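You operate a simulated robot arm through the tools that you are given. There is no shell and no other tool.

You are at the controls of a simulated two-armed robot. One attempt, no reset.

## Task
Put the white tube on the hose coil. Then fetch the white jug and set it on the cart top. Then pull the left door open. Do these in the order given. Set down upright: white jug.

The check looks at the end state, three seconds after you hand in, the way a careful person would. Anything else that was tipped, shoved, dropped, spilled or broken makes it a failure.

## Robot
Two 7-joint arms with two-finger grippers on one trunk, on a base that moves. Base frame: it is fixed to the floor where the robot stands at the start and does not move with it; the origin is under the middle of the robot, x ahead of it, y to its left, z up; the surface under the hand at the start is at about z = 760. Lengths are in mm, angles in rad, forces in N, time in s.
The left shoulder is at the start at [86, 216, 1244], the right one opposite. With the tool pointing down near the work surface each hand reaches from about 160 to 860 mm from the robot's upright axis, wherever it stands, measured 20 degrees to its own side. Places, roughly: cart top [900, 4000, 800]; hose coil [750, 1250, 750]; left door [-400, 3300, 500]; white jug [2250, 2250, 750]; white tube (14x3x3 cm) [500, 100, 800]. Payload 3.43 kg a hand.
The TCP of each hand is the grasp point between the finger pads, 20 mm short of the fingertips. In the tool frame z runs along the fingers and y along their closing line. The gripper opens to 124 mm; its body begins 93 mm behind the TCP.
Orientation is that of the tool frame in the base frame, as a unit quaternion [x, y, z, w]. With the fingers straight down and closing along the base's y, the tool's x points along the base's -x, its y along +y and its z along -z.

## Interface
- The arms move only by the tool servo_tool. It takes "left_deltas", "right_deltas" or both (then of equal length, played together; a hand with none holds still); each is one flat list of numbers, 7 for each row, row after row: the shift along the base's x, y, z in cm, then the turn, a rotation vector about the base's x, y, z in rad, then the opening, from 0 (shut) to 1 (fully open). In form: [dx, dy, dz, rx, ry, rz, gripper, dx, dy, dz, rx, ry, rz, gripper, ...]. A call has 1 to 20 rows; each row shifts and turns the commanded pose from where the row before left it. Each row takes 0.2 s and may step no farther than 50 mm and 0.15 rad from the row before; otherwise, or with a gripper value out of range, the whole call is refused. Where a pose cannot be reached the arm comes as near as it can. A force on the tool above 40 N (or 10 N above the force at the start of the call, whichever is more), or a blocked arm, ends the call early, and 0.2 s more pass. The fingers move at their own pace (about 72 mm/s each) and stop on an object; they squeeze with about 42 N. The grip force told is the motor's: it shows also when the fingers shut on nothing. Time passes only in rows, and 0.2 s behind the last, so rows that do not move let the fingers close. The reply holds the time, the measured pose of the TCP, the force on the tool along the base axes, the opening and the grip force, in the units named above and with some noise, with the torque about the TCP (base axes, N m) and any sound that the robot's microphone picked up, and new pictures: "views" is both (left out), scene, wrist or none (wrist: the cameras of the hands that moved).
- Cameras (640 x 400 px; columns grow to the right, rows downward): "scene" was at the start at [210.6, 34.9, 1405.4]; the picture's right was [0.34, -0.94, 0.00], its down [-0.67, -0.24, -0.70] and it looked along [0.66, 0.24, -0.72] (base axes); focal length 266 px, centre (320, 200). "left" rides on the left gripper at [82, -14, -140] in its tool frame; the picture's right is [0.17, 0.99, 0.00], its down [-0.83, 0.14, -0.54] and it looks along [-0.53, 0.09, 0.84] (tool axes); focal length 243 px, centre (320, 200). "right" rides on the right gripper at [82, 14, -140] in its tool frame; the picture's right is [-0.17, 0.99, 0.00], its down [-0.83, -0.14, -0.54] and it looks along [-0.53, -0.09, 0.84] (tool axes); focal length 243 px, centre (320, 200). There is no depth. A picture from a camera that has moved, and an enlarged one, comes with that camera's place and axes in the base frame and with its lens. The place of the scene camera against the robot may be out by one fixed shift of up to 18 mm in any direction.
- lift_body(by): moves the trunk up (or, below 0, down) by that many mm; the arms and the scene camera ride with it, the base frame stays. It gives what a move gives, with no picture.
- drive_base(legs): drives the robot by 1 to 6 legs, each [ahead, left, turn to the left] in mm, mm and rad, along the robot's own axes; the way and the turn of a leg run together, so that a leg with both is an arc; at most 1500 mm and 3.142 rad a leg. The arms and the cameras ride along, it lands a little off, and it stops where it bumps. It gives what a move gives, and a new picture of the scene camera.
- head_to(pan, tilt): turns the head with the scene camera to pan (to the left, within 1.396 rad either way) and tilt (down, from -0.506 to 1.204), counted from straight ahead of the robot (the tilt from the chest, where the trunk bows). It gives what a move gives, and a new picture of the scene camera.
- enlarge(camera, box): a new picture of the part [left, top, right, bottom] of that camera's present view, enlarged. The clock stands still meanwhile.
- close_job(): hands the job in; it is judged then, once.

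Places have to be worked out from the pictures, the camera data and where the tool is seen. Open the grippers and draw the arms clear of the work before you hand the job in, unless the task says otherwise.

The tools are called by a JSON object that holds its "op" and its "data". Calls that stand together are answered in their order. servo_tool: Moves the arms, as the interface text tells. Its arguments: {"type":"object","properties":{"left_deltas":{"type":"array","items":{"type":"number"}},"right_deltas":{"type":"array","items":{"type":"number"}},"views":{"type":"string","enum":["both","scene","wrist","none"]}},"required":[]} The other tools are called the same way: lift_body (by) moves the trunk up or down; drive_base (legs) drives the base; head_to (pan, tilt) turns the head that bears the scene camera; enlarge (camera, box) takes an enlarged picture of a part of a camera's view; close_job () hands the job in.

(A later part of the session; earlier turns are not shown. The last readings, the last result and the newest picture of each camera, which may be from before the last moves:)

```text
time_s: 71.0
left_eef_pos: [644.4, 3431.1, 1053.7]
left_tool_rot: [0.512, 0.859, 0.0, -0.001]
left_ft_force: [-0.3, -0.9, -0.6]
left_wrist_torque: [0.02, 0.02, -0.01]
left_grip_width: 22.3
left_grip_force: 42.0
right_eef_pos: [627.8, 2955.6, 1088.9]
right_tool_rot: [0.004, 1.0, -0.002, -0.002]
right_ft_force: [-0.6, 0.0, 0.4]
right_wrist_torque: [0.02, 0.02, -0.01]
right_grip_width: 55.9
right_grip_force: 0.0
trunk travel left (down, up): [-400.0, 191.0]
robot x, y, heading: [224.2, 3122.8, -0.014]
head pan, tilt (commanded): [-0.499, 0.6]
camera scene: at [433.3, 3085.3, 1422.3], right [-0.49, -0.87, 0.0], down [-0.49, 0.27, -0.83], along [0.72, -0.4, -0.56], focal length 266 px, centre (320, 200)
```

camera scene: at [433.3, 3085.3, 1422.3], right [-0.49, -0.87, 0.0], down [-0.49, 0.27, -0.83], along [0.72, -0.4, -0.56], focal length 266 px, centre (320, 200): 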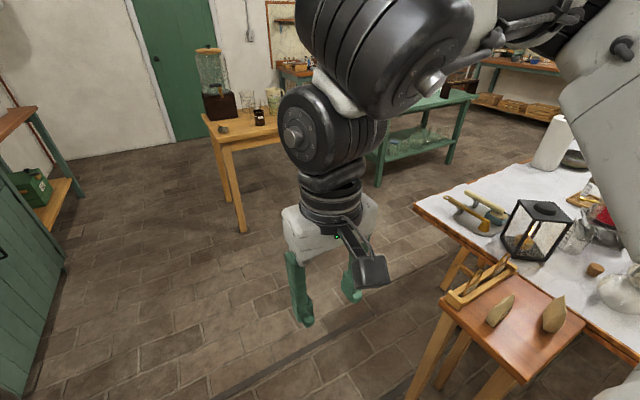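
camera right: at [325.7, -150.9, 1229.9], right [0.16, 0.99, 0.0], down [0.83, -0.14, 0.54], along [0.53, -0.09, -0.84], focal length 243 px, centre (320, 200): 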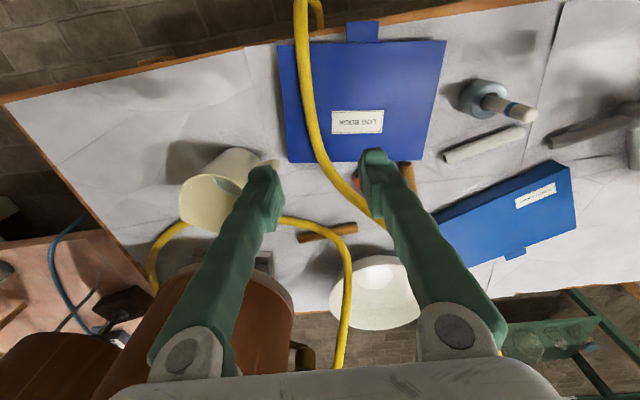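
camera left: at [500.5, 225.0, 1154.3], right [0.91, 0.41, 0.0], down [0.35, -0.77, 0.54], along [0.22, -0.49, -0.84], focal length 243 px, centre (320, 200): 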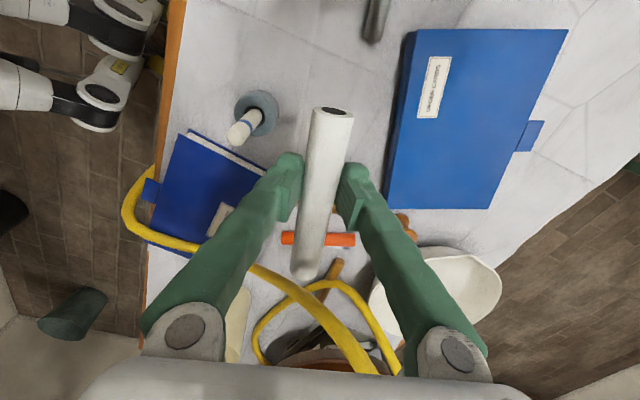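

The aisle ahead is wide open (orange table from x ≈ 2150, cabinet front at y ≈ 4050). I drive ahead to about (1550, 3100) and turn round to face -x.

{"op": "drive_base", "data": {"legs": [[1330, -20, 0], [0, 0, 1.58], [0, 0, 1.575]]}}

```text
time_s: 89.8
left_eef_pos: [1128.8, 2779.9, 1053.2]
left_tool_rot: [0.856, -0.516, 0.002, 0.0]
left_ft_force: [0.1, 0.4, -0.6]
left_wrist_torque: [-0.04, -0.01, -0.02]
left_grip_width: 22.3
left_grip_force: 42.0
right_eef_pos: [1149.6, 3255.7, 1089.5]
right_tool_rot: [1.0, -0.01, 0.002, -0.004]
right_ft_force: [-0.2, -0.2, 0.3]
right_wrist_torque: [0.01, 0.03, -0.01]
right_grip_width: 55.7
right_grip_force: 0.0
trunk travel left (down, up): [-400.0, 191.0]
robot x, y, heading: [1552.4, 3084.9, 3.123]
head pan, tilt (commanded): [-0.499, 0.6]
camera scene: at [1345.7, 3138.1, 1422.3], right [0.5, 0.87, 0.0], down [0.49, -0.28, -0.83], along [-0.72, 0.41, -0.56], focal length 266 px, centre (320, 200)
```

scene: 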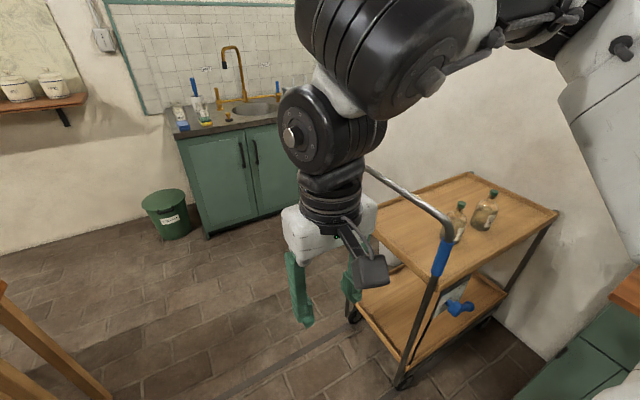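

I see the sink cabinet with its two doors facing +x, and the cart with two bottles at one end. Now I look left along the aisle before strafing back toward the coil.

{"op": "head_to", "data": {"pan": 0.9, "tilt": 0.5}}

```text
time_s: 91.3
left_eef_pos: [1129.4, 2779.7, 1053.3]
left_tool_rot: [0.856, -0.516, 0.001, 0.0]
left_ft_force: [-1.0, 1.0, 0.0]
left_wrist_torque: [-0.03, 0.02, -0.02]
left_grip_width: 22.1
left_grip_force: 42.0
right_eef_pos: [1149.1, 3256.9, 1089.6]
right_tool_rot: [1.0, -0.01, 0.002, -0.003]
right_ft_force: [-0.1, -0.4, -0.5]
right_wrist_torque: [-0.01, 0.0, 0.04]
right_grip_width: 55.9
right_grip_force: 0.1
trunk travel left (down, up): [-400.0, 191.0]
robot x, y, heading: [1556.8, 3083.9, 3.12]
head pan, tilt (commanded): [0.901, 0.499]
camera scene: at [1364.5, 3024.2, 1431.4], right [-0.77, 0.64, 0.0], down [0.31, 0.37, -0.88], along [-0.56, -0.68, -0.48], focal length 266 px, centre (320, 200)
```

scene: 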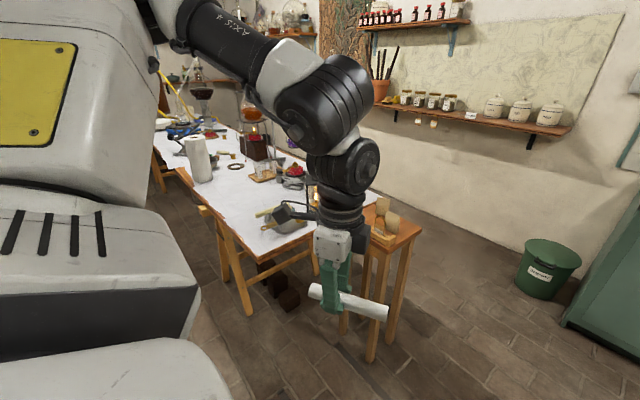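

The aisle is clear. I strafe 1430 mm to the left (world -y) to about y = 1655, staying back from the table at x ≈ 1530.

{"op": "drive_base", "data": {"legs": [[0, 1430, 0]]}}

{"op": "head_to", "data": {"pan": 0.4, "tilt": 0.65}}

```text
time_s: 110.4
left_eef_pos: [1115.8, 1349.8, 1054.1]
left_tool_rot: [0.86, -0.511, 0.002, 0.0]
left_ft_force: [0.4, -0.7, -0.3]
left_wrist_torque: [0.02, -0.03, 0.0]
left_grip_width: 22.1
left_grip_force: 42.0
right_eef_pos: [1129.2, 1825.4, 1089.0]
right_tool_rot: [1.0, -0.002, 0.002, -0.002]
right_ft_force: [-0.3, 0.5, 0.4]
right_wrist_torque: [-0.03, 0.0, -0.02]
right_grip_width: 55.8
right_grip_force: 0.1
trunk travel left (down, up): [-400.0, 191.0]
robot x, y, heading: [1534.5, 1658.6, 3.136]
head pan, tilt (commanded): [0.901, 0.499]
camera scene: at [1347.7, 1596.8, 1431.4], right [-0.78, 0.63, 0.0], down [0.3, 0.37, -0.88], along [-0.55, -0.69, -0.48], focal length 266 px, centre (320, 200)
```

scene: 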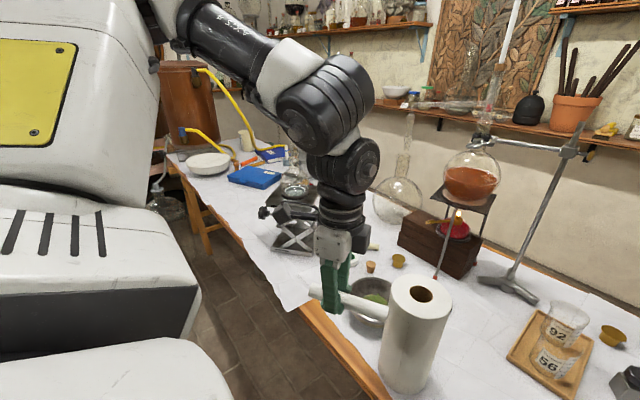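

```text
time_s: 111.3
left_eef_pos: [1115.4, 1349.9, 1053.9]
left_tool_rot: [0.86, -0.51, 0.002, 0.0]
left_ft_force: [-1.0, 0.1, -0.5]
left_wrist_torque: [0.0, -0.02, 0.01]
left_grip_width: 22.3
left_grip_force: 41.9
right_eef_pos: [1128.7, 1825.8, 1090.0]
right_tool_rot: [1.0, -0.003, 0.001, -0.003]
right_ft_force: [-0.4, 0.4, 1.2]
right_wrist_torque: [0.0, 0.02, -0.02]
right_grip_width: 55.8
right_grip_force: 0.0
trunk travel left (down, up): [-400.0, 191.0]
robot x, y, heading: [1536.0, 1659.8, 3.14]
head pan, tilt (commanded): [0.4, 0.649]
camera scene: at [1324.5, 1634.3, 1418.0], right [-0.39, 0.92, 0.0], down [0.56, 0.23, -0.8], along [-0.74, -0.31, -0.6], focal length 266 px, centre (320, 200)
```

scene: 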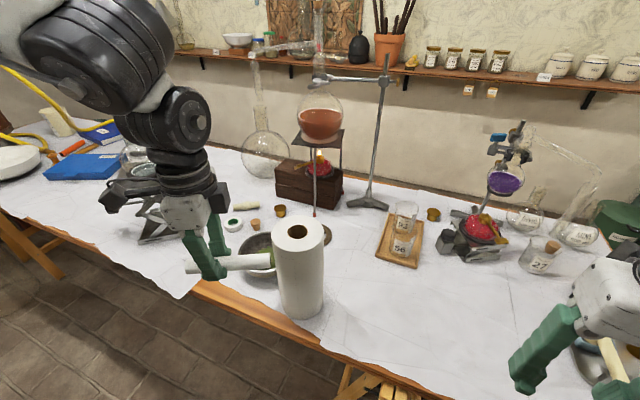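

The paper roll hides part of the coil, whose brown edge shows at (325, 235). I enlarge it.

{"op": "enlarge", "data": {"camera": "scene", "box": [220, 140, 420, 265]}}

{"op": "enlarge", "data": {"camera": "left", "box": [0, 0, 640, 400]}}

{"op": "enlarge", "data": {"camera": "right", "box": [0, 0, 640, 400]}}

```text
3.20 times, centred on (320, 202) of scene
camera zoom: at [1324.5, 1634.3, 1418.0], right [-0.39, 0.92, 0.0], down [0.56, 0.23, -0.8], along [-0.74, -0.31, -0.6], focal length 851 px, centre (320, 192)
```

zoom: 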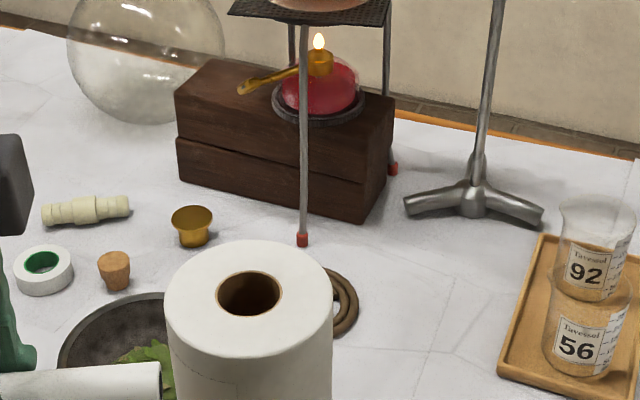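

```text
1.00 times, centred on (320, 200) of left (not enlarged: the box is as wide or as high as the picture)
camera zoom: at [1166.7, 1282.4, 1194.1], right [-0.79, -0.62, 0.0], down [-0.52, 0.66, 0.54], along [-0.33, 0.42, -0.84], focal length 243 px, centre (320, 200)
```

zoom: 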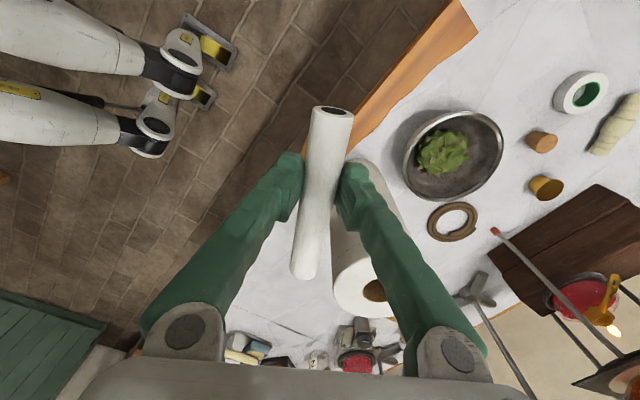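

```text
1.00 times, centred on (320, 200) of right (not enlarged: the box is as wide or as high as the picture)
camera zoom: at [1210.1, 1811.1, 1229.6], right [-0.17, -0.99, -0.01], down [-0.83, 0.14, 0.54], along [-0.53, 0.1, -0.84], focal length 243 px, centre (320, 200)
```

zoom: 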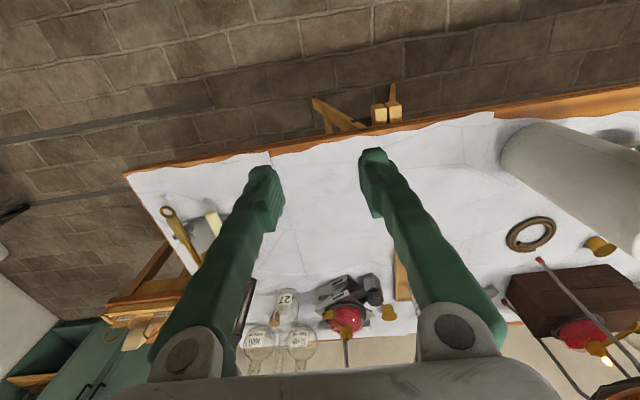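

Both wrist cameras agree: the coil is at about (732, 1361), outer diameter ~113 mm, with a tripod foot at (630, 1315), the paper roll at (950, 1400) and the bowl at (891, 1260). I raise the trunk by 120 mm so that the tube clears the paper roll, then drive 145 mm closer.

{"op": "lift_body", "data": {"by": 120}}

{"op": "drive_base", "data": {"legs": [[145, 0, 0]]}}

```text
time_s: 112.8
left_eef_pos: [1114.3, 1347.9, 1171.9]
left_tool_rot: [0.86, -0.511, 0.002, -0.001]
left_ft_force: [0.2, 0.1, 0.0]
left_wrist_torque: [0.0, -0.01, -0.01]
left_grip_width: 22.4
left_grip_force: 41.5
right_eef_pos: [1128.2, 1825.2, 1207.6]
right_tool_rot: [1.0, -0.003, 0.002, -0.003]
right_ft_force: [0.0, 0.0, 0.0]
right_wrist_torque: [-0.02, 0.0, 0.01]
right_grip_width: 55.7
right_grip_force: 0.0
trunk travel left (down, up): [-520.0, 71.0]
robot x, y, heading: [1537.7, 1660.8, 3.139]
head pan, tilt (commanded): [0.4, 0.649]
```

```text
time_s: 114.4
left_eef_pos: [973.3, 1350.0, 1174.2]
left_tool_rot: [0.86, -0.511, 0.0, 0.002]
left_ft_force: [0.9, -0.2, -0.1]
left_wrist_torque: [-0.04, 0.0, 0.01]
left_grip_width: 22.2
left_grip_force: 41.7
right_eef_pos: [987.5, 1824.9, 1210.7]
right_tool_rot: [1.0, -0.003, 0.0, -0.003]
right_ft_force: [1.0, -0.5, 0.2]
right_wrist_torque: [0.01, 0.0, -0.02]
right_grip_width: 55.9
right_grip_force: 0.1
trunk travel left (down, up): [-520.0, 71.0]
robot x, y, heading: [1392.8, 1662.3, 3.137]
head pan, tilt (commanded): [0.4, 0.649]
camera scene: at [1234.7, 1634.7, 1552.8], right [-0.39, 0.92, 0.0], down [0.56, 0.23, -0.8], along [-0.74, -0.31, -0.6], focal length 266 px, centre (320, 200)
```

scene: 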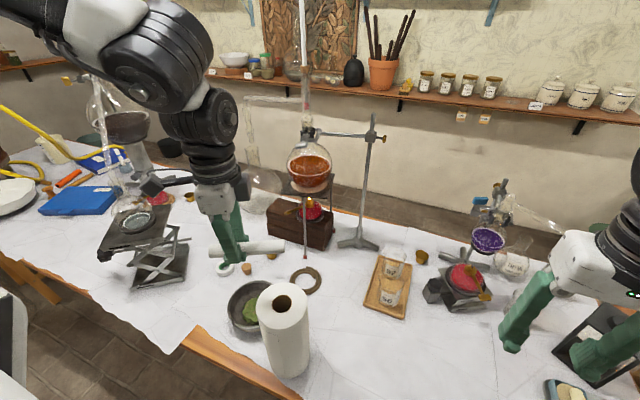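

The coil is now plainly visible at (305, 280) and the way above is free. I move the left hand over it, turning the tube to point at -25°/155° so it avoids the tripod foot.

{"op": "servo_tool", "data": {"left_deltas": [-3.6, 0, 0, 0, 0, 0.105, 0.1, -3.7, 0, 0, 0, 0, 0.105, 0.1, -3.7, 0, 0, 0, 0, 0.106, 0.1, -3.7, 0.1, 0, 0, 0, 0.106, 0.1, -3.7, 0.1, -2.0, 0, 0, 0.106, 0.1, -3.7, 0.1, -3.0, 0, 0, 0.106, 0.1], "views": "both"}}

```text
time_s: 115.8
left_eef_pos: [767.7, 1319.8, 1123.1]
left_tool_rot: [0.976, -0.217, 0.002, 0.0]
left_ft_force: [-0.2, -0.3, -0.2]
left_wrist_torque: [0.03, -0.03, 0.0]
left_grip_width: 22.2
left_grip_force: 41.7
left hand out of reach, approached as far as the arm can: row 6
right_eef_pos: [984.4, 1824.3, 1208.9]
right_tool_rot: [1.0, -0.003, 0.001, -0.002]
right_ft_force: [0.5, 0.1, 0.0]
right_wrist_torque: [0.03, -0.01, -0.01]
right_grip_width: 55.6
right_grip_force: 0.1
trunk travel left (down, up): [-520.0, 71.0]
robot x, y, heading: [1390.7, 1662.8, 3.132]
head pan, tilt (commanded): [0.4, 0.649]
camera scene: at [1230.7, 1632.8, 1552.1], right [-0.39, 0.92, 0.0], down [0.56, 0.23, -0.8], along [-0.73, -0.31, -0.61], focal length 266 px, centre (320, 200)
camera left: at [847.9, 1296.6, 1263.8], right [-0.27, -0.96, 0.0], down [-0.81, 0.22, 0.54], along [-0.52, 0.14, -0.84], focal length 243 px, centre (320, 200)
```

scene: 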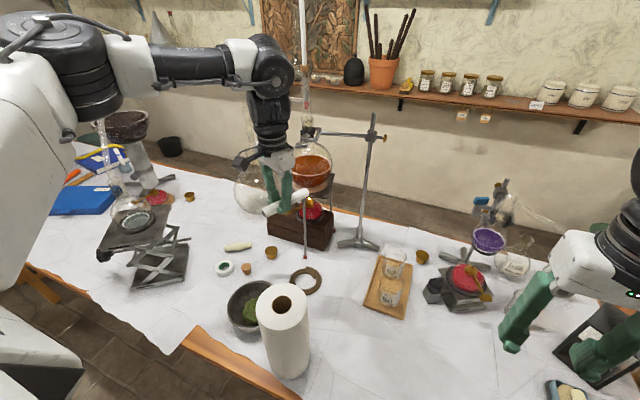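
left: 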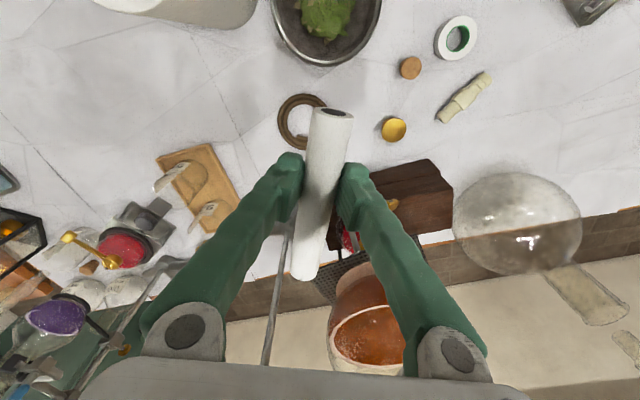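

The left hand stops at (768, 1320), again at its inward limit. I shift the base 100 mm to its right (world +y) so the coil lies further to the robot's left.

{"op": "drive_base", "data": {"legs": [[0, -100, 0]]}}

```text
time_s: 117.8
left_eef_pos: [768.8, 1419.3, 1123.6]
left_tool_rot: [0.976, -0.216, 0.001, -0.001]
left_ft_force: [0.6, 0.0, -0.3]
left_wrist_torque: [0.01, -0.01, -0.01]
left_grip_width: 22.1
left_grip_force: 42.2
right_eef_pos: [984.7, 1923.9, 1208.4]
right_tool_rot: [1.0, -0.002, 0.001, -0.003]
right_ft_force: [-0.3, -0.1, 0.6]
right_wrist_torque: [0.0, -0.01, -0.04]
right_grip_width: 55.9
right_grip_force: 0.1
trunk travel left (down, up): [-520.0, 71.0]
robot x, y, heading: [1391.0, 1761.4, 3.136]
head pan, tilt (commanded): [0.4, 0.649]
camera scene: at [1231.9, 1733.3, 1552.3], right [-0.39, 0.92, 0.0], down [0.56, 0.23, -0.8], along [-0.73, -0.31, -0.6], focal length 266 px, centre (320, 200)
```

scene: 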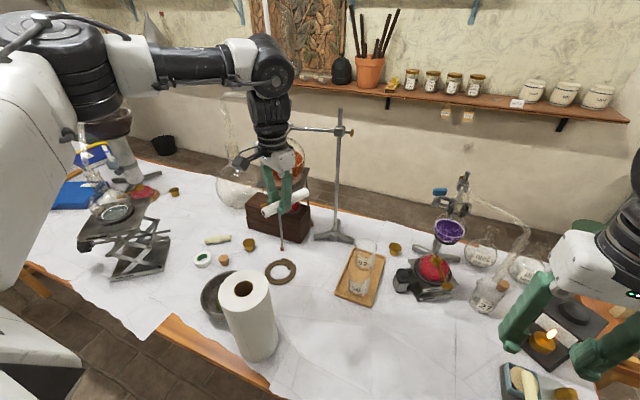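

Now I bring the hand over the coil at about (750, 1353) and lower to z ≈ 960, then check with the wrist camera.

{"op": "servo_tool", "data": {"left_deltas": [-0.9, -3.3, 0, 0, 0, 0, 0.1, -0.9, -3.3, 0, 0, 0, 0, 0.1, 0, 0, -4, 0, 0, 0, 0.1, 0, 0, -4, 0, 0, 0, 0.1, 0, 0, -4, 0, 0, 0, 0.1, 0, 0, -4, 0, 0, 0, 0.1], "views": "both"}}

```text
time_s: 119.2
left_eef_pos: [751.2, 1355.0, 962.9]
left_tool_rot: [0.976, -0.216, 0.001, 0.0]
left_ft_force: [-1.2, -1.2, -0.6]
left_wrist_torque: [-0.02, -0.03, -0.01]
left_grip_width: 22.2
left_grip_force: 41.9
right_eef_pos: [983.6, 1923.1, 1208.8]
right_tool_rot: [1.0, -0.002, 0.001, -0.004]
right_ft_force: [-0.2, 0.7, -0.3]
right_wrist_torque: [0.03, 0.01, -0.01]
right_grip_width: 55.5
right_grip_force: 0.0
trunk travel left (down, up): [-520.0, 71.0]
robot x, y, heading: [1393.2, 1758.0, 3.134]
head pan, tilt (commanded): [0.4, 0.649]
camera scene: at [1230.6, 1733.6, 1552.1], right [-0.39, 0.92, 0.0], down [0.56, 0.23, -0.8], along [-0.73, -0.31, -0.61], focal length 266 px, centre (320, 200)
camera left: at [830.9, 1330.7, 1103.5], right [-0.27, -0.96, 0.0], down [-0.81, 0.22, 0.54], along [-0.52, 0.14, -0.84], focal length 243 px, centre (320, 200)
```

scene: 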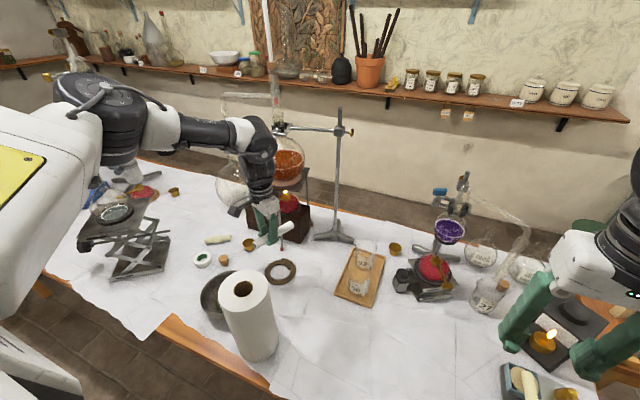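
left: 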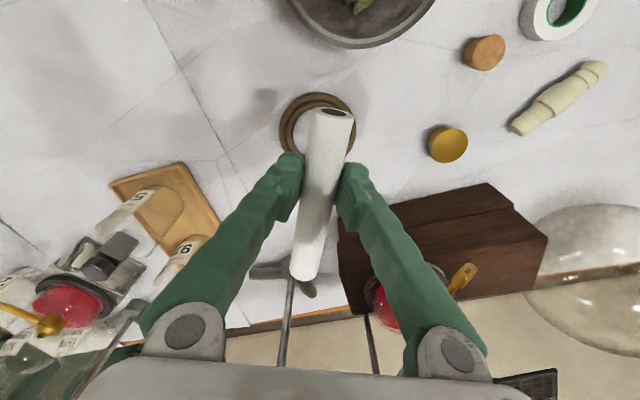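

The coil centre measures (735, 1360), and the tube's centre will sit at about (733, 1363): well aligned. I descend to z ≈ 816 and check.

{"op": "servo_tool", "data": {"left_deltas": [0, 0, -4, 0, 0, 0, 0.1, 0, 0, -4, 0, 0, 0, 0.1, 0, 0, -4, 0, 0, 0, 0.1, 0, -0.1, -2.7, 0, 0, 0, 0.1], "views": "both"}}

{"op": "enlarge", "data": {"camera": "left", "box": [200, 40, 440, 190]}}

```text
time_s: 120.2
left_eef_pos: [800.2, 1335.0, 853.6]
left_tool_rot: [0.976, -0.216, -0.001, 0.0]
left_ft_force: [0.6, -0.3, -0.4]
left_wrist_torque: [0.03, -0.01, -0.03]
left_grip_width: 22.3
left_grip_force: 42.2
left hand out of reach, approached as far as the arm can: row 1, 2, 3, 4
right_eef_pos: [985.2, 1923.9, 1210.2]
right_tool_rot: [1.0, -0.001, 0.001, -0.003]
right_ft_force: [-0.3, -0.9, 0.8]
right_wrist_torque: [0.03, -0.02, 0.0]
right_grip_width: 56.0
right_grip_force: 0.1
trunk travel left (down, up): [-520.0, 71.0]
robot x, y, heading: [1394.7, 1762.6, 3.141]
head pan, tilt (commanded): [0.4, 0.649]
camera scene: at [1231.6, 1733.7, 1552.3], right [-0.39, 0.92, 0.0], down [0.56, 0.23, -0.8], along [-0.73, -0.31, -0.6], focal length 266 px, centre (320, 200)
camera left: at [880.1, 1311.6, 994.3], right [-0.27, -0.96, 0.0], down [-0.81, 0.22, 0.54], along [-0.52, 0.15, -0.84], focal length 243 px, centre (320, 200)
```

scene: 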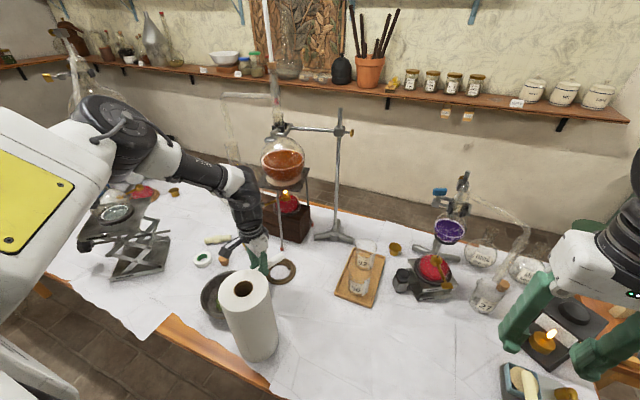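
left: 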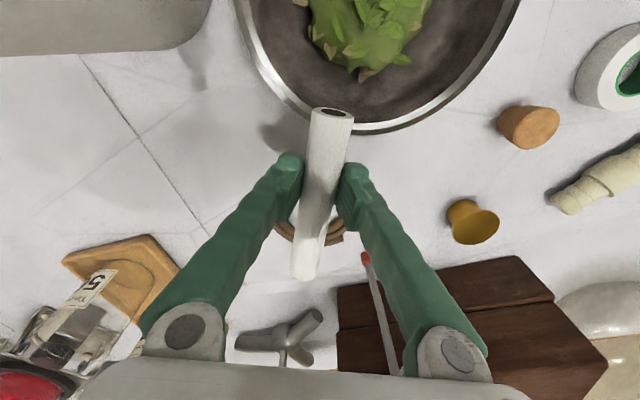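

```text
2.67 times, centred on (320, 115) of left
camera zoom: at [880.1, 1311.6, 994.3], right [-0.27, -0.96, 0.0], down [-0.81, 0.22, 0.54], along [-0.52, 0.15, -0.84], focal length 647 px, centre (320, 427)
```

zoom: 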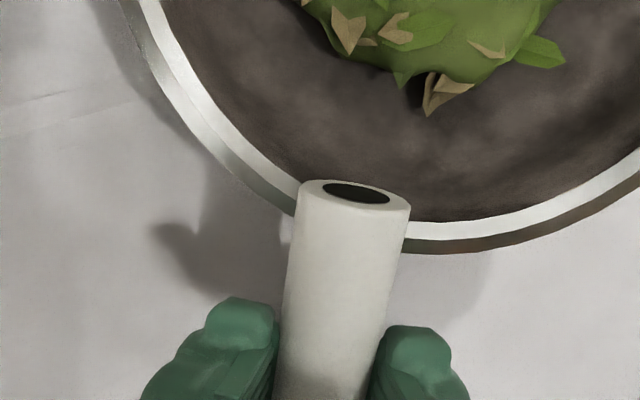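

With the trunk raised the arm ran out of reach downward and slid back toward the bowl (no contact force). I lift straight up first, go back over the coil, and will then lower the trunk instead.

{"op": "servo_tool", "data": {"left_deltas": [0, 0, 4, 0, 0, 0, 0.1, 0, 0, 4, 0, 0, 0, 0.1, -1.6, 0.7, 2.0, 0, 0, 0, 0.1, -1.6, 0.7, 1.0, 0, 0, 0, 0.1, -1.7, 0.5, 0, 0, 0, 0, 0.1], "views": "wrist"}}

```text
time_s: 121.3
left_eef_pos: [750.0, 1354.5, 963.2]
left_tool_rot: [0.977, -0.215, 0.003, -0.001]
left_ft_force: [0.8, -0.2, -0.9]
left_wrist_torque: [0.0, -0.03, 0.01]
left_grip_width: 22.0
left_grip_force: 42.4
right_eef_pos: [985.1, 1924.3, 1209.1]
right_tool_rot: [1.0, -0.002, 0.002, -0.002]
right_ft_force: [-0.6, 0.1, 0.3]
right_wrist_torque: [0.03, -0.01, -0.01]
right_grip_width: 55.9
right_grip_force: 0.0
trunk travel left (down, up): [-520.0, 71.0]
robot x, y, heading: [1391.9, 1759.3, 3.136]
head pan, tilt (commanded): [0.4, 0.649]
camera left: at [829.2, 1331.1, 1104.6], right [-0.27, -0.96, 0.0], down [-0.81, 0.22, 0.54], along [-0.52, 0.14, -0.84], focal length 243 px, centre (320, 200)
```

left: 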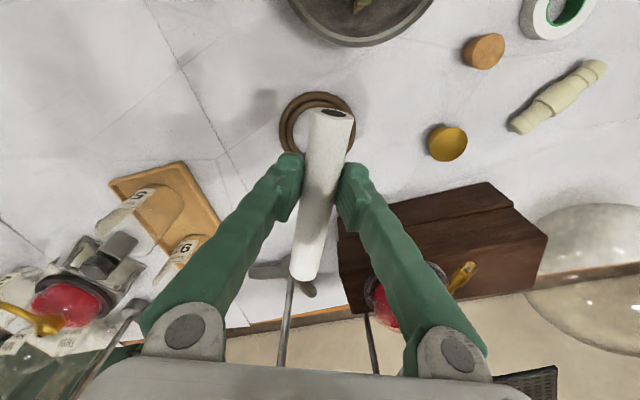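

Back over the coil at z = 963. I lower the trunk by 110 mm, which brings the hand straight down.

{"op": "lift_body", "data": {"by": -110}}

{"op": "enlarge", "data": {"camera": "left", "box": [0, 0, 640, 400]}}

```text
time_s: 122.8
left_eef_pos: [749.3, 1355.2, 855.8]
left_tool_rot: [0.976, -0.216, 0.0, 0.0]
left_ft_force: [-0.2, -0.8, -0.2]
left_wrist_torque: [0.04, 0.01, 0.02]
left_grip_width: 22.2
left_grip_force: 42.2
right_eef_pos: [985.0, 1924.5, 1099.3]
right_tool_rot: [1.0, -0.002, 0.0, -0.002]
right_ft_force: [0.3, -0.5, -0.1]
right_wrist_torque: [-0.01, 0.01, -0.02]
right_grip_width: 55.9
right_grip_force: 0.1
trunk travel left (down, up): [-410.0, 181.0]
robot x, y, heading: [1390.2, 1757.4, 3.134]
head pan, tilt (commanded): [0.4, 0.649]
```

```text
1.00 times, centred on (320, 200) of left (not enlarged: the box is as wide or as high as the picture)
camera zoom: at [829.7, 1331.6, 996.3], right [-0.27, -0.96, 0.0], down [-0.81, 0.22, 0.54], along [-0.52, 0.14, -0.84], focal length 243 px, centre (320, 200)
```

zoom: 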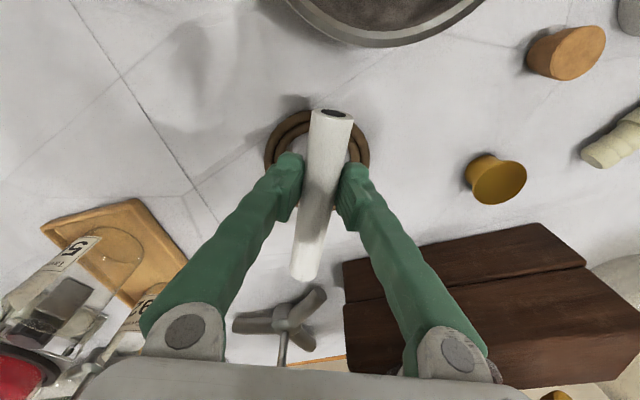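

Tube centre and coil centre agree within about 5 mm; I correct slightly and lower to z ≈ 812, then feel downward in small steps.

{"op": "servo_tool", "data": {"left_deltas": [0.2, -0.1, -2.2, 0, 0, 0, 0.1, 0.2, -0.1, -2.2, 0, 0, 0, 0.1, 0, 0, -0.4, 0, 0, 0, 0.1], "views": "both"}}

{"op": "enlarge", "data": {"camera": "left", "box": [200, 80, 440, 230]}}

```text
time_s: 123.6
left_eef_pos: [754.0, 1353.3, 806.9]
left_tool_rot: [0.976, -0.216, 0.002, -0.001]
left_ft_force: [0.3, -0.1, -1.2]
left_wrist_torque: [0.02, 0.01, 0.02]
left_grip_width: 22.4
left_grip_force: 42.3
right_eef_pos: [985.8, 1924.7, 1099.5]
right_tool_rot: [1.0, -0.002, 0.001, -0.003]
right_ft_force: [-0.4, 0.4, -0.8]
right_wrist_torque: [-0.01, 0.01, 0.0]
right_grip_width: 55.9
right_grip_force: 0.0
trunk travel left (down, up): [-410.0, 181.0]
robot x, y, heading: [1392.3, 1759.0, 3.14]
head pan, tilt (commanded): [0.4, 0.649]
camera scene: at [1183.4, 1734.3, 1428.2], right [-0.39, 0.92, 0.0], down [0.56, 0.23, -0.8], along [-0.73, -0.31, -0.6], focal length 266 px, centre (320, 200)
camera left: at [833.6, 1329.0, 947.7], right [-0.27, -0.96, 0.0], down [-0.81, 0.22, 0.54], along [-0.52, 0.14, -0.84], focal length 243 px, centre (320, 200)
```

scene: 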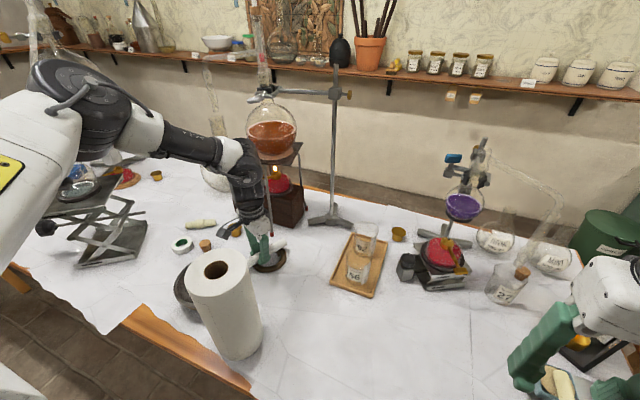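
left: 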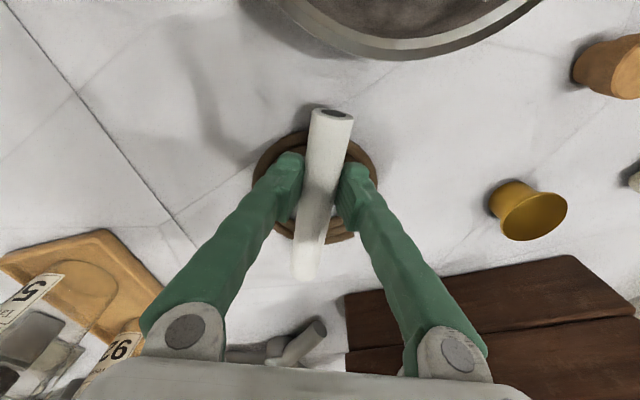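

```text
2.67 times, centred on (320, 155) of left
camera zoom: at [833.6, 1329.0, 947.7], right [-0.27, -0.96, 0.0], down [-0.81, 0.22, 0.54], along [-0.52, 0.14, -0.84], focal length 647 px, centre (320, 320)
```

zoom: 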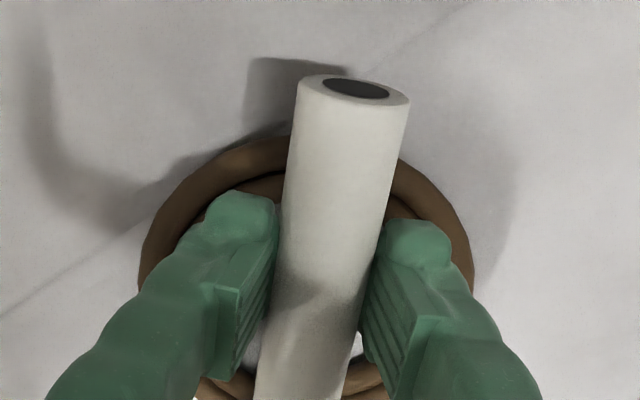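

The tube is centred across the coil with both ends protruding. I feel down in 3 mm steps watching the vertical force.

{"op": "servo_tool", "data": {"left_deltas": [0, 0, -0.3, 0, 0, 0, 0.1, 0, 0, 0, 0, 0, 0, 0.1], "views": "none"}}

{"op": "servo_tool", "data": {"left_deltas": [0, 0, -0.3, 0, 0, 0, 0.1, 0, 0, 0, 0, 0, 0, 0.1], "views": "none"}}

```text
time_s: 124.2
left_eef_pos: [753.3, 1352.7, 804.2]
left_tool_rot: [0.976, -0.217, 0.001, -0.001]
left_ft_force: [0.3, 0.2, -1.0]
left_wrist_torque: [-0.01, 0.0, -0.03]
left_grip_width: 22.5
left_grip_force: 42.0
right_eef_pos: [986.1, 1924.7, 1098.6]
right_tool_rot: [1.0, -0.002, 0.001, -0.002]
right_ft_force: [-0.1, 0.0, -0.3]
right_wrist_torque: [0.0, -0.01, -0.02]
right_grip_width: 56.0
right_grip_force: 0.1
trunk travel left (down, up): [-410.0, 181.0]
robot x, y, heading: [1394.0, 1759.5, 3.135]
head pan, tilt (commanded): [0.4, 0.649]
```

```text
time_s: 124.8
left_eef_pos: [752.4, 1352.8, 800.1]
left_tool_rot: [0.976, -0.217, 0.001, -0.001]
left_ft_force: [-0.7, -0.2, -0.8]
left_wrist_torque: [0.01, 0.01, -0.04]
left_grip_width: 22.3
left_grip_force: 42.2
right_eef_pos: [985.3, 1924.0, 1098.9]
right_tool_rot: [1.0, -0.002, 0.001, -0.002]
right_ft_force: [0.0, 0.6, 0.0]
right_wrist_torque: [0.0, -0.01, 0.02]
right_grip_width: 55.9
right_grip_force: 0.1
trunk travel left (down, up): [-410.0, 181.0]
robot x, y, heading: [1392.6, 1762.5, 3.139]
head pan, tilt (commanded): [0.4, 0.649]
```

No contact yet at z = 800; I continue down in 2–3 mm steps.

{"op": "servo_tool", "data": {"left_deltas": [0, 0, -0.3, 0, 0, 0, 0.1, 0, 0, 0, 0, 0, 0, 0.1], "views": "none"}}

{"op": "servo_tool", "data": {"left_deltas": [0, 0, -0.2, 0, 0, 0, 0.1, 0, 0, 0, 0, 0, 0, 0.1], "views": "wrist"}}

```text
time_s: 125.4
left_eef_pos: [753.0, 1352.3, 797.5]
left_tool_rot: [0.976, -0.218, 0.002, -0.001]
left_ft_force: [-0.3, 0.5, -0.1]
left_wrist_torque: [-0.01, 0.02, -0.02]
left_grip_width: 22.1
left_grip_force: 41.9
right_eef_pos: [985.8, 1925.1, 1099.3]
right_tool_rot: [1.0, -0.002, 0.001, -0.002]
right_ft_force: [0.3, -0.5, 0.2]
right_wrist_torque: [-0.01, -0.03, -0.01]
right_grip_width: 55.8
right_grip_force: 0.0
trunk travel left (down, up): [-410.0, 181.0]
robot x, y, heading: [1388.9, 1756.7, 3.139]
head pan, tilt (commanded): [0.4, 0.649]
```

```text
time_s: 126.0
left_eef_pos: [753.1, 1351.9, 796.1]
left_tool_rot: [0.976, -0.216, 0.001, 0.0]
left_ft_force: [0.4, 0.2, 0.2]
left_wrist_torque: [0.03, -0.01, 0.03]
left_grip_width: 22.3
left_grip_force: 42.1
right_eef_pos: [984.3, 1924.5, 1100.0]
right_tool_rot: [1.0, -0.001, 0.002, -0.002]
right_ft_force: [0.3, -0.2, -0.6]
right_wrist_torque: [-0.03, 0.0, -0.02]
right_grip_width: 55.8
right_grip_force: 0.1
trunk travel left (down, up): [-410.0, 181.0]
robot x, y, heading: [1393.1, 1763.2, 3.138]
head pan, tilt (commanded): [0.4, 0.649]
camera left: at [833.6, 1329.1, 936.7], right [-0.27, -0.96, 0.0], down [-0.81, 0.22, 0.54], along [-0.52, 0.14, -0.84], focal length 243 px, centre (320, 200)
```

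left: 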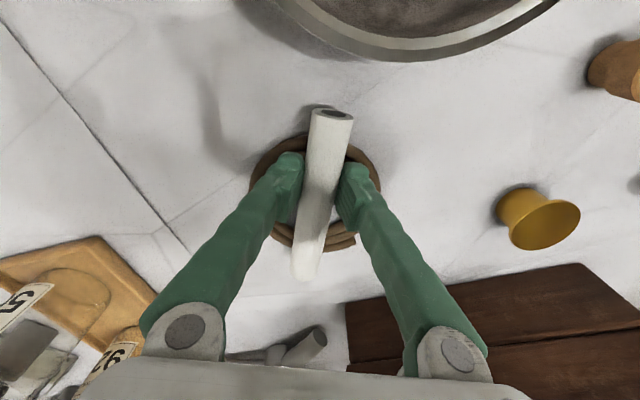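

Still free at 796. I go on in 2 mm steps.

{"op": "servo_tool", "data": {"left_deltas": [0, 0, -0.2, 0, 0, 0, 0.1, 0, 0, 0, 0, 0, 0, 0.1], "views": "none"}}

{"op": "servo_tool", "data": {"left_deltas": [0, 0, -0.2, 0, 0, 0, 0.1, 0, 0, 0, 0, 0, 0, 0.1], "views": "none"}}

```text
time_s: 126.6
left_eef_pos: [753.3, 1352.2, 794.4]
left_tool_rot: [0.976, -0.216, 0.002, -0.001]
left_ft_force: [0.3, 0.9, 0.7]
left_wrist_torque: [0.01, 0.02, 0.0]
left_grip_width: 22.3
left_grip_force: 41.8
right_eef_pos: [985.8, 1924.2, 1099.1]
right_tool_rot: [1.0, -0.001, 0.001, -0.003]
right_ft_force: [-1.1, -0.6, 0.8]
right_wrist_torque: [0.0, -0.04, 0.0]
right_grip_width: 55.8
right_grip_force: 0.0
trunk travel left (down, up): [-410.0, 181.0]
robot x, y, heading: [1389.8, 1754.8, 3.138]
head pan, tilt (commanded): [0.4, 0.649]
```

```text
time_s: 127.2
left_eef_pos: [754.0, 1352.5, 793.7]
left_tool_rot: [0.976, -0.216, 0.0, 0.0]
left_ft_force: [1.3, -1.4, 8.9]
left_wrist_torque: [0.13, 0.39, 0.04]
left_grip_width: 22.2
left_grip_force: 42.3
right_eef_pos: [985.4, 1925.7, 1099.0]
right_tool_rot: [1.0, -0.002, 0.0, -0.001]
right_ft_force: [0.4, 0.1, 0.6]
right_wrist_torque: [0.0, -0.01, 0.02]
right_grip_width: 55.7
right_grip_force: 0.1
trunk travel left (down, up): [-410.0, 181.0]
robot x, y, heading: [1393.1, 1760.6, 3.135]
head pan, tilt (commanded): [0.4, 0.649]
```

Contact: 8.9 N upward. The tube rests on the coil, so I open the fingers gradually.

{"op": "servo_tool", "data": {"left_deltas": [0, 0, 0, 0, 0, 0, 0.19, 0, 0, 0, 0, 0, 0, 0.21, 0, 0, 0, 0, 0, 0, 0.24, 0, 0, 0, 0, 0, 0, 0.28, 0, 0, 0, 0, 0, 0, 0.32, 0, 0, 0, 0, 0, 0, 0.38], "views": "wrist"}}

{"op": "enlarge", "data": {"camera": "left", "box": [200, 80, 440, 230]}}

```text
time_s: 128.6
left_eef_pos: [753.7, 1353.0, 792.6]
left_tool_rot: [0.976, -0.216, 0.002, 0.0]
left_ft_force: [-0.7, 0.5, 0.6]
left_wrist_torque: [0.0, 0.03, 0.02]
left_grip_width: 47.1
left_grip_force: 0.0
right_eef_pos: [985.2, 1924.6, 1099.3]
right_tool_rot: [1.0, -0.002, 0.001, -0.002]
right_ft_force: [-0.2, -0.8, 0.1]
right_wrist_torque: [0.02, 0.04, -0.02]
right_grip_width: 55.8
right_grip_force: 0.2
trunk travel left (down, up): [-410.0, 181.0]
robot x, y, heading: [1394.2, 1764.6, 3.139]
head pan, tilt (commanded): [0.4, 0.649]
camera left: at [833.8, 1329.2, 933.0], right [-0.27, -0.96, 0.0], down [-0.81, 0.22, 0.54], along [-0.52, 0.14, -0.84], focal length 243 px, centre (320, 200)
```

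left: 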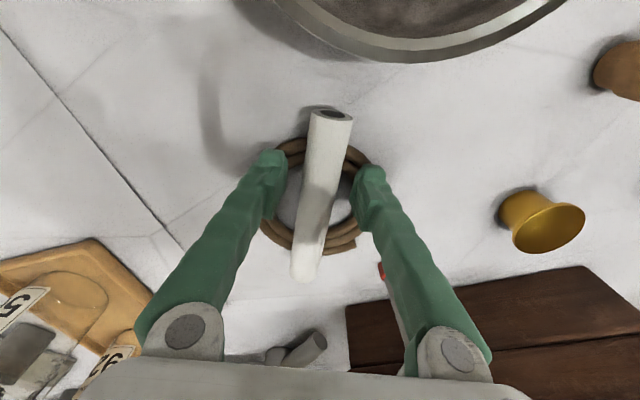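

```text
2.67 times, centred on (320, 155) of left
camera zoom: at [833.8, 1329.2, 933.0], right [-0.27, -0.96, 0.0], down [-0.81, 0.22, 0.54], along [-0.52, 0.14, -0.84], focal length 647 px, centre (320, 320)
```

zoom: 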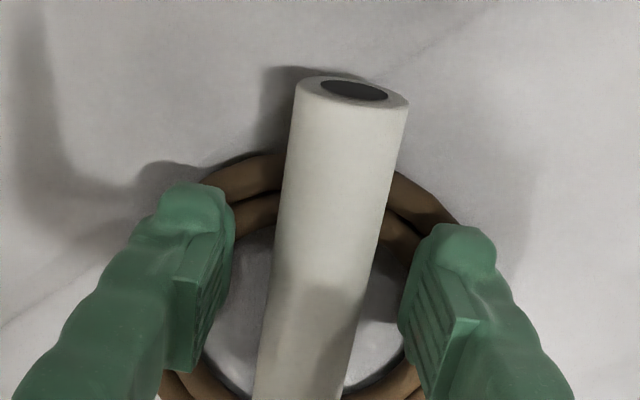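

The tube lies free, centred on the coil. I withdraw straight up.

{"op": "servo_tool", "data": {"left_deltas": [0, 0, 1.0, 0, 0, 0, 0.38, 0, 0, 2.0, 0, 0, 0, 0.38, 0, 0, 4.0, 0, 0, 0, 0.38, 0, 0, 4.0, 0, 0, 0, 0.38, 0, 0, 4.0, 0, 0, 0, 0.38, 0, 0, 4.0, 0, 0, 0, 0.38, 0, 0, 4.0, 0, 0, 0, 0.38], "views": "both"}}

```text
time_s: 130.2
left_eef_pos: [754.6, 1352.2, 1023.3]
left_tool_rot: [0.976, -0.216, 0.002, 0.0]
left_ft_force: [0.2, -0.5, -0.1]
left_wrist_torque: [-0.02, 0.02, 0.0]
left_grip_width: 47.1
left_grip_force: 0.1
right_eef_pos: [985.1, 1925.5, 1099.5]
right_tool_rot: [1.0, -0.002, 0.001, -0.001]
right_ft_force: [0.4, -0.5, -0.3]
right_wrist_torque: [-0.04, 0.01, -0.02]
right_grip_width: 56.1
right_grip_force: 0.1
trunk travel left (down, up): [-410.0, 181.0]
robot x, y, heading: [1394.8, 1763.3, 3.137]
head pan, tilt (commanded): [0.4, 0.649]
camera scene: at [1184.2, 1734.7, 1428.3], right [-0.39, 0.92, 0.0], down [0.56, 0.23, -0.8], along [-0.74, -0.31, -0.6], focal length 266 px, centre (320, 200)
camera left: at [833.9, 1330.1, 1163.5], right [-0.27, -0.96, 0.0], down [-0.81, 0.22, 0.54], along [-0.52, 0.14, -0.84], focal length 243 px, centre (320, 200)
```

scene: 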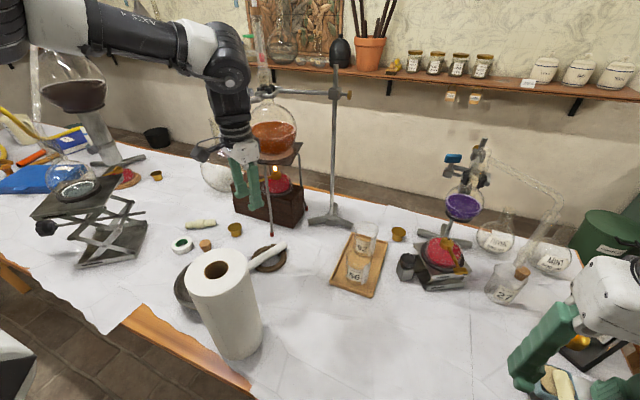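
left: 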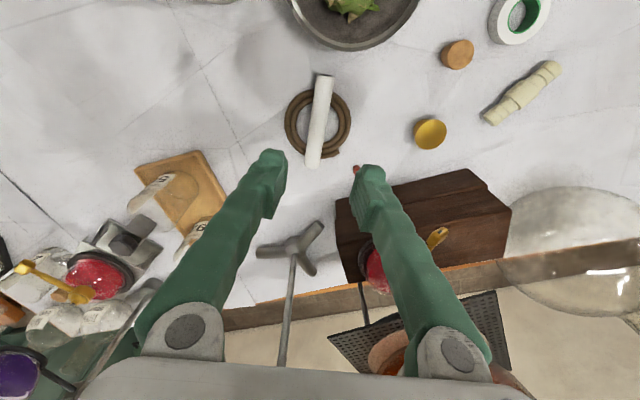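

The tube rests neatly across the coil. I raise the left hand above the roll's height and back the base away from the table.

{"op": "servo_tool", "data": {"left_deltas": [0, 0, 4.0, 0, 0, 0, 0.38, 0, 0, 4.0, 0, 0, 0, 0.38, 3.0, 0, 1.0, 0, 0, 0, 0.38, 4.0, 0, 0, 0, 0, 0, 0.38, 4.0, 0, 0, 0, 0, 0, 0.38, 4.0, 0, 0, 0, 0, 0, 0.38, 4.0, 0, 0, 0, 0, 0, 0.38, 4.0, 0, 0, 0, 0, 0, 0.38], "views": "none"}}

{"op": "drive_base", "data": {"legs": [[-230, 0, 0]]}}

```text
time_s: 132.0
left_eef_pos: [985.9, 1352.7, 1113.5]
left_tool_rot: [0.976, -0.217, 0.002, 0.0]
left_ft_force: [-0.2, 0.1, -0.8]
left_wrist_torque: [0.02, 0.05, 0.01]
left_grip_width: 47.3
left_grip_force: 0.1
right_eef_pos: [987.7, 1923.9, 1099.0]
right_tool_rot: [1.0, -0.002, 0.0, -0.002]
right_ft_force: [0.2, -0.2, 0.5]
right_wrist_torque: [0.03, 0.01, -0.01]
right_grip_width: 55.8
right_grip_force: 0.1
trunk travel left (down, up): [-410.0, 181.0]
robot x, y, heading: [1391.2, 1759.1, 3.139]
head pan, tilt (commanded): [0.4, 0.649]
```

```text
time_s: 134.0
left_eef_pos: [1209.9, 1355.0, 1111.8]
left_tool_rot: [0.976, -0.217, 0.001, 0.0]
left_ft_force: [0.4, -0.3, 0.0]
left_wrist_torque: [-0.04, -0.04, -0.02]
left_grip_width: 47.0
left_grip_force: 0.0
right_eef_pos: [1212.3, 1924.5, 1099.0]
right_tool_rot: [1.0, -0.003, 0.001, -0.003]
right_ft_force: [0.4, 0.2, 0.7]
right_wrist_torque: [0.01, -0.02, -0.02]
right_grip_width: 55.9
right_grip_force: 0.1
trunk travel left (down, up): [-410.0, 181.0]
robot x, y, heading: [1620.9, 1758.6, 3.137]
head pan, tilt (commanded): [0.4, 0.649]
camera scene: at [1410.1, 1733.7, 1428.0], right [-0.38, 0.92, 0.0], down [0.56, 0.23, -0.8], along [-0.74, -0.31, -0.61], focal length 266 px, centre (320, 200)
```

scene: 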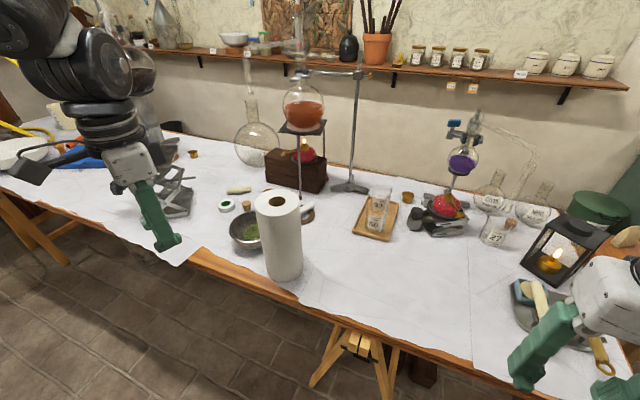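

Now I turn around (to the left) to face the orange table with the jugs.

{"op": "drive_base", "data": {"legs": [[0, 0, 1.57], [0, 0, 1.57]]}}

{"op": "head_to", "data": {"pan": 0.5, "tilt": 0.5}}

```text
time_s: 144.8
left_eef_pos: [2036.0, 2157.2, 1112.1]
left_tool_rot: [0.225, 0.974, 0.0, -0.001]
left_ft_force: [0.0, -0.2, 0.4]
left_wrist_torque: [-0.01, 0.02, 0.02]
left_grip_width: 47.1
left_grip_force: 0.1
right_eef_pos: [2025.2, 1585.4, 1100.1]
right_tool_rot: [0.013, 1.0, -0.003, -0.001]
right_ft_force: [-0.6, -1.0, -0.8]
right_wrist_torque: [-0.01, -0.01, 0.01]
right_grip_width: 55.7
right_grip_force: 0.2
trunk travel left (down, up): [-410.0, 181.0]
robot x, y, heading: [1622.2, 1756.6, -0.025]
head pan, tilt (commanded): [0.4, 0.649]
camera scene: at [1832.9, 1795.1, 1428.2], right [0.37, -0.93, 0.0], down [-0.56, -0.22, -0.8], along [0.74, 0.29, -0.6], focal length 266 px, centre (320, 200)
```

scene: 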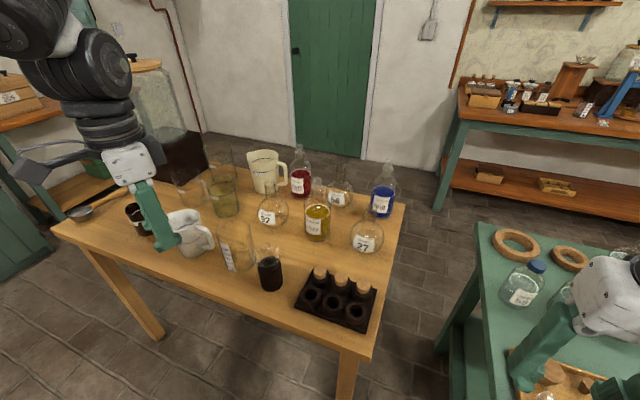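

```text
time_s: 145.5
left_eef_pos: [2037.4, 2157.5, 1112.4]
left_tool_rot: [0.225, 0.974, 0.0, -0.002]
left_ft_force: [0.0, -0.8, -0.2]
left_wrist_torque: [0.05, 0.02, 0.02]
left_grip_width: 47.0
left_grip_force: 0.0
right_eef_pos: [2024.5, 1586.6, 1098.3]
right_tool_rot: [0.012, 1.0, -0.002, -0.002]
right_ft_force: [-0.2, 0.6, -0.1]
right_wrist_torque: [0.01, 0.01, 0.0]
right_grip_width: 55.8
right_grip_force: 0.2
trunk travel left (down, up): [-410.0, 181.0]
robot x, y, heading: [1625.0, 1756.1, -0.022]
head pan, tilt (commanded): [0.499, 0.499]
camera scene: at [1833.1, 1804.9, 1441.5], right [0.46, -0.89, 0.0], down [-0.43, -0.22, -0.88], along [0.78, 0.4, -0.48], focal length 266 px, centre (320, 200)
```

scene: 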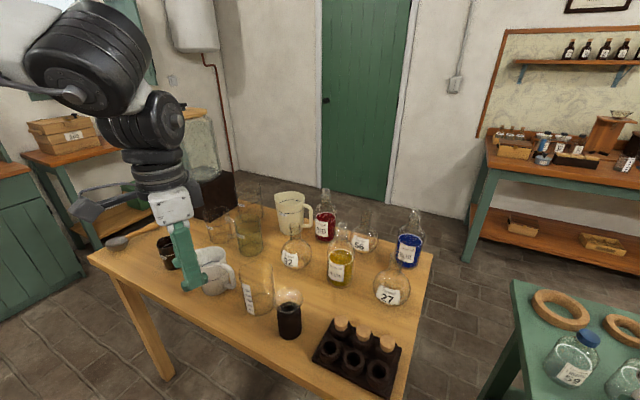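

There are two jugs: a white one in front, partly behind my left finger (about (2250, 2415)), and a taller cream measuring jug further back. I take closer pictures.

{"op": "enlarge", "data": {"camera": "left", "box": [0, 0, 640, 400]}}

{"op": "enlarge", "data": {"camera": "scene", "box": [80, 160, 400, 360]}}

```text
1.00 times, centred on (320, 200) of left (not enlarged: the box is as wide or as high as the picture)
camera zoom: at [1957.5, 2180.2, 1253.0], right [0.29, 0.96, 0.0], down [0.81, -0.24, 0.54], along [0.51, -0.15, -0.84], focal length 243 px, centre (320, 200)
```

zoom: 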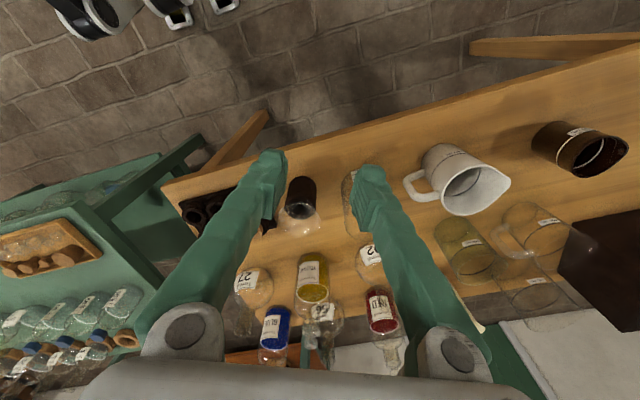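

```text
2.00 times, centred on (240, 260) of scene
camera zoom: at [1833.1, 1804.9, 1441.5], right [0.46, -0.89, 0.0], down [-0.43, -0.22, -0.88], along [0.78, 0.4, -0.48], focal length 532 px, centre (480, 80)
```

zoom: 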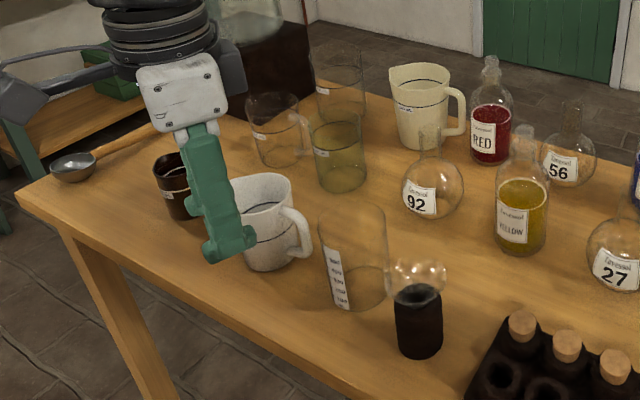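

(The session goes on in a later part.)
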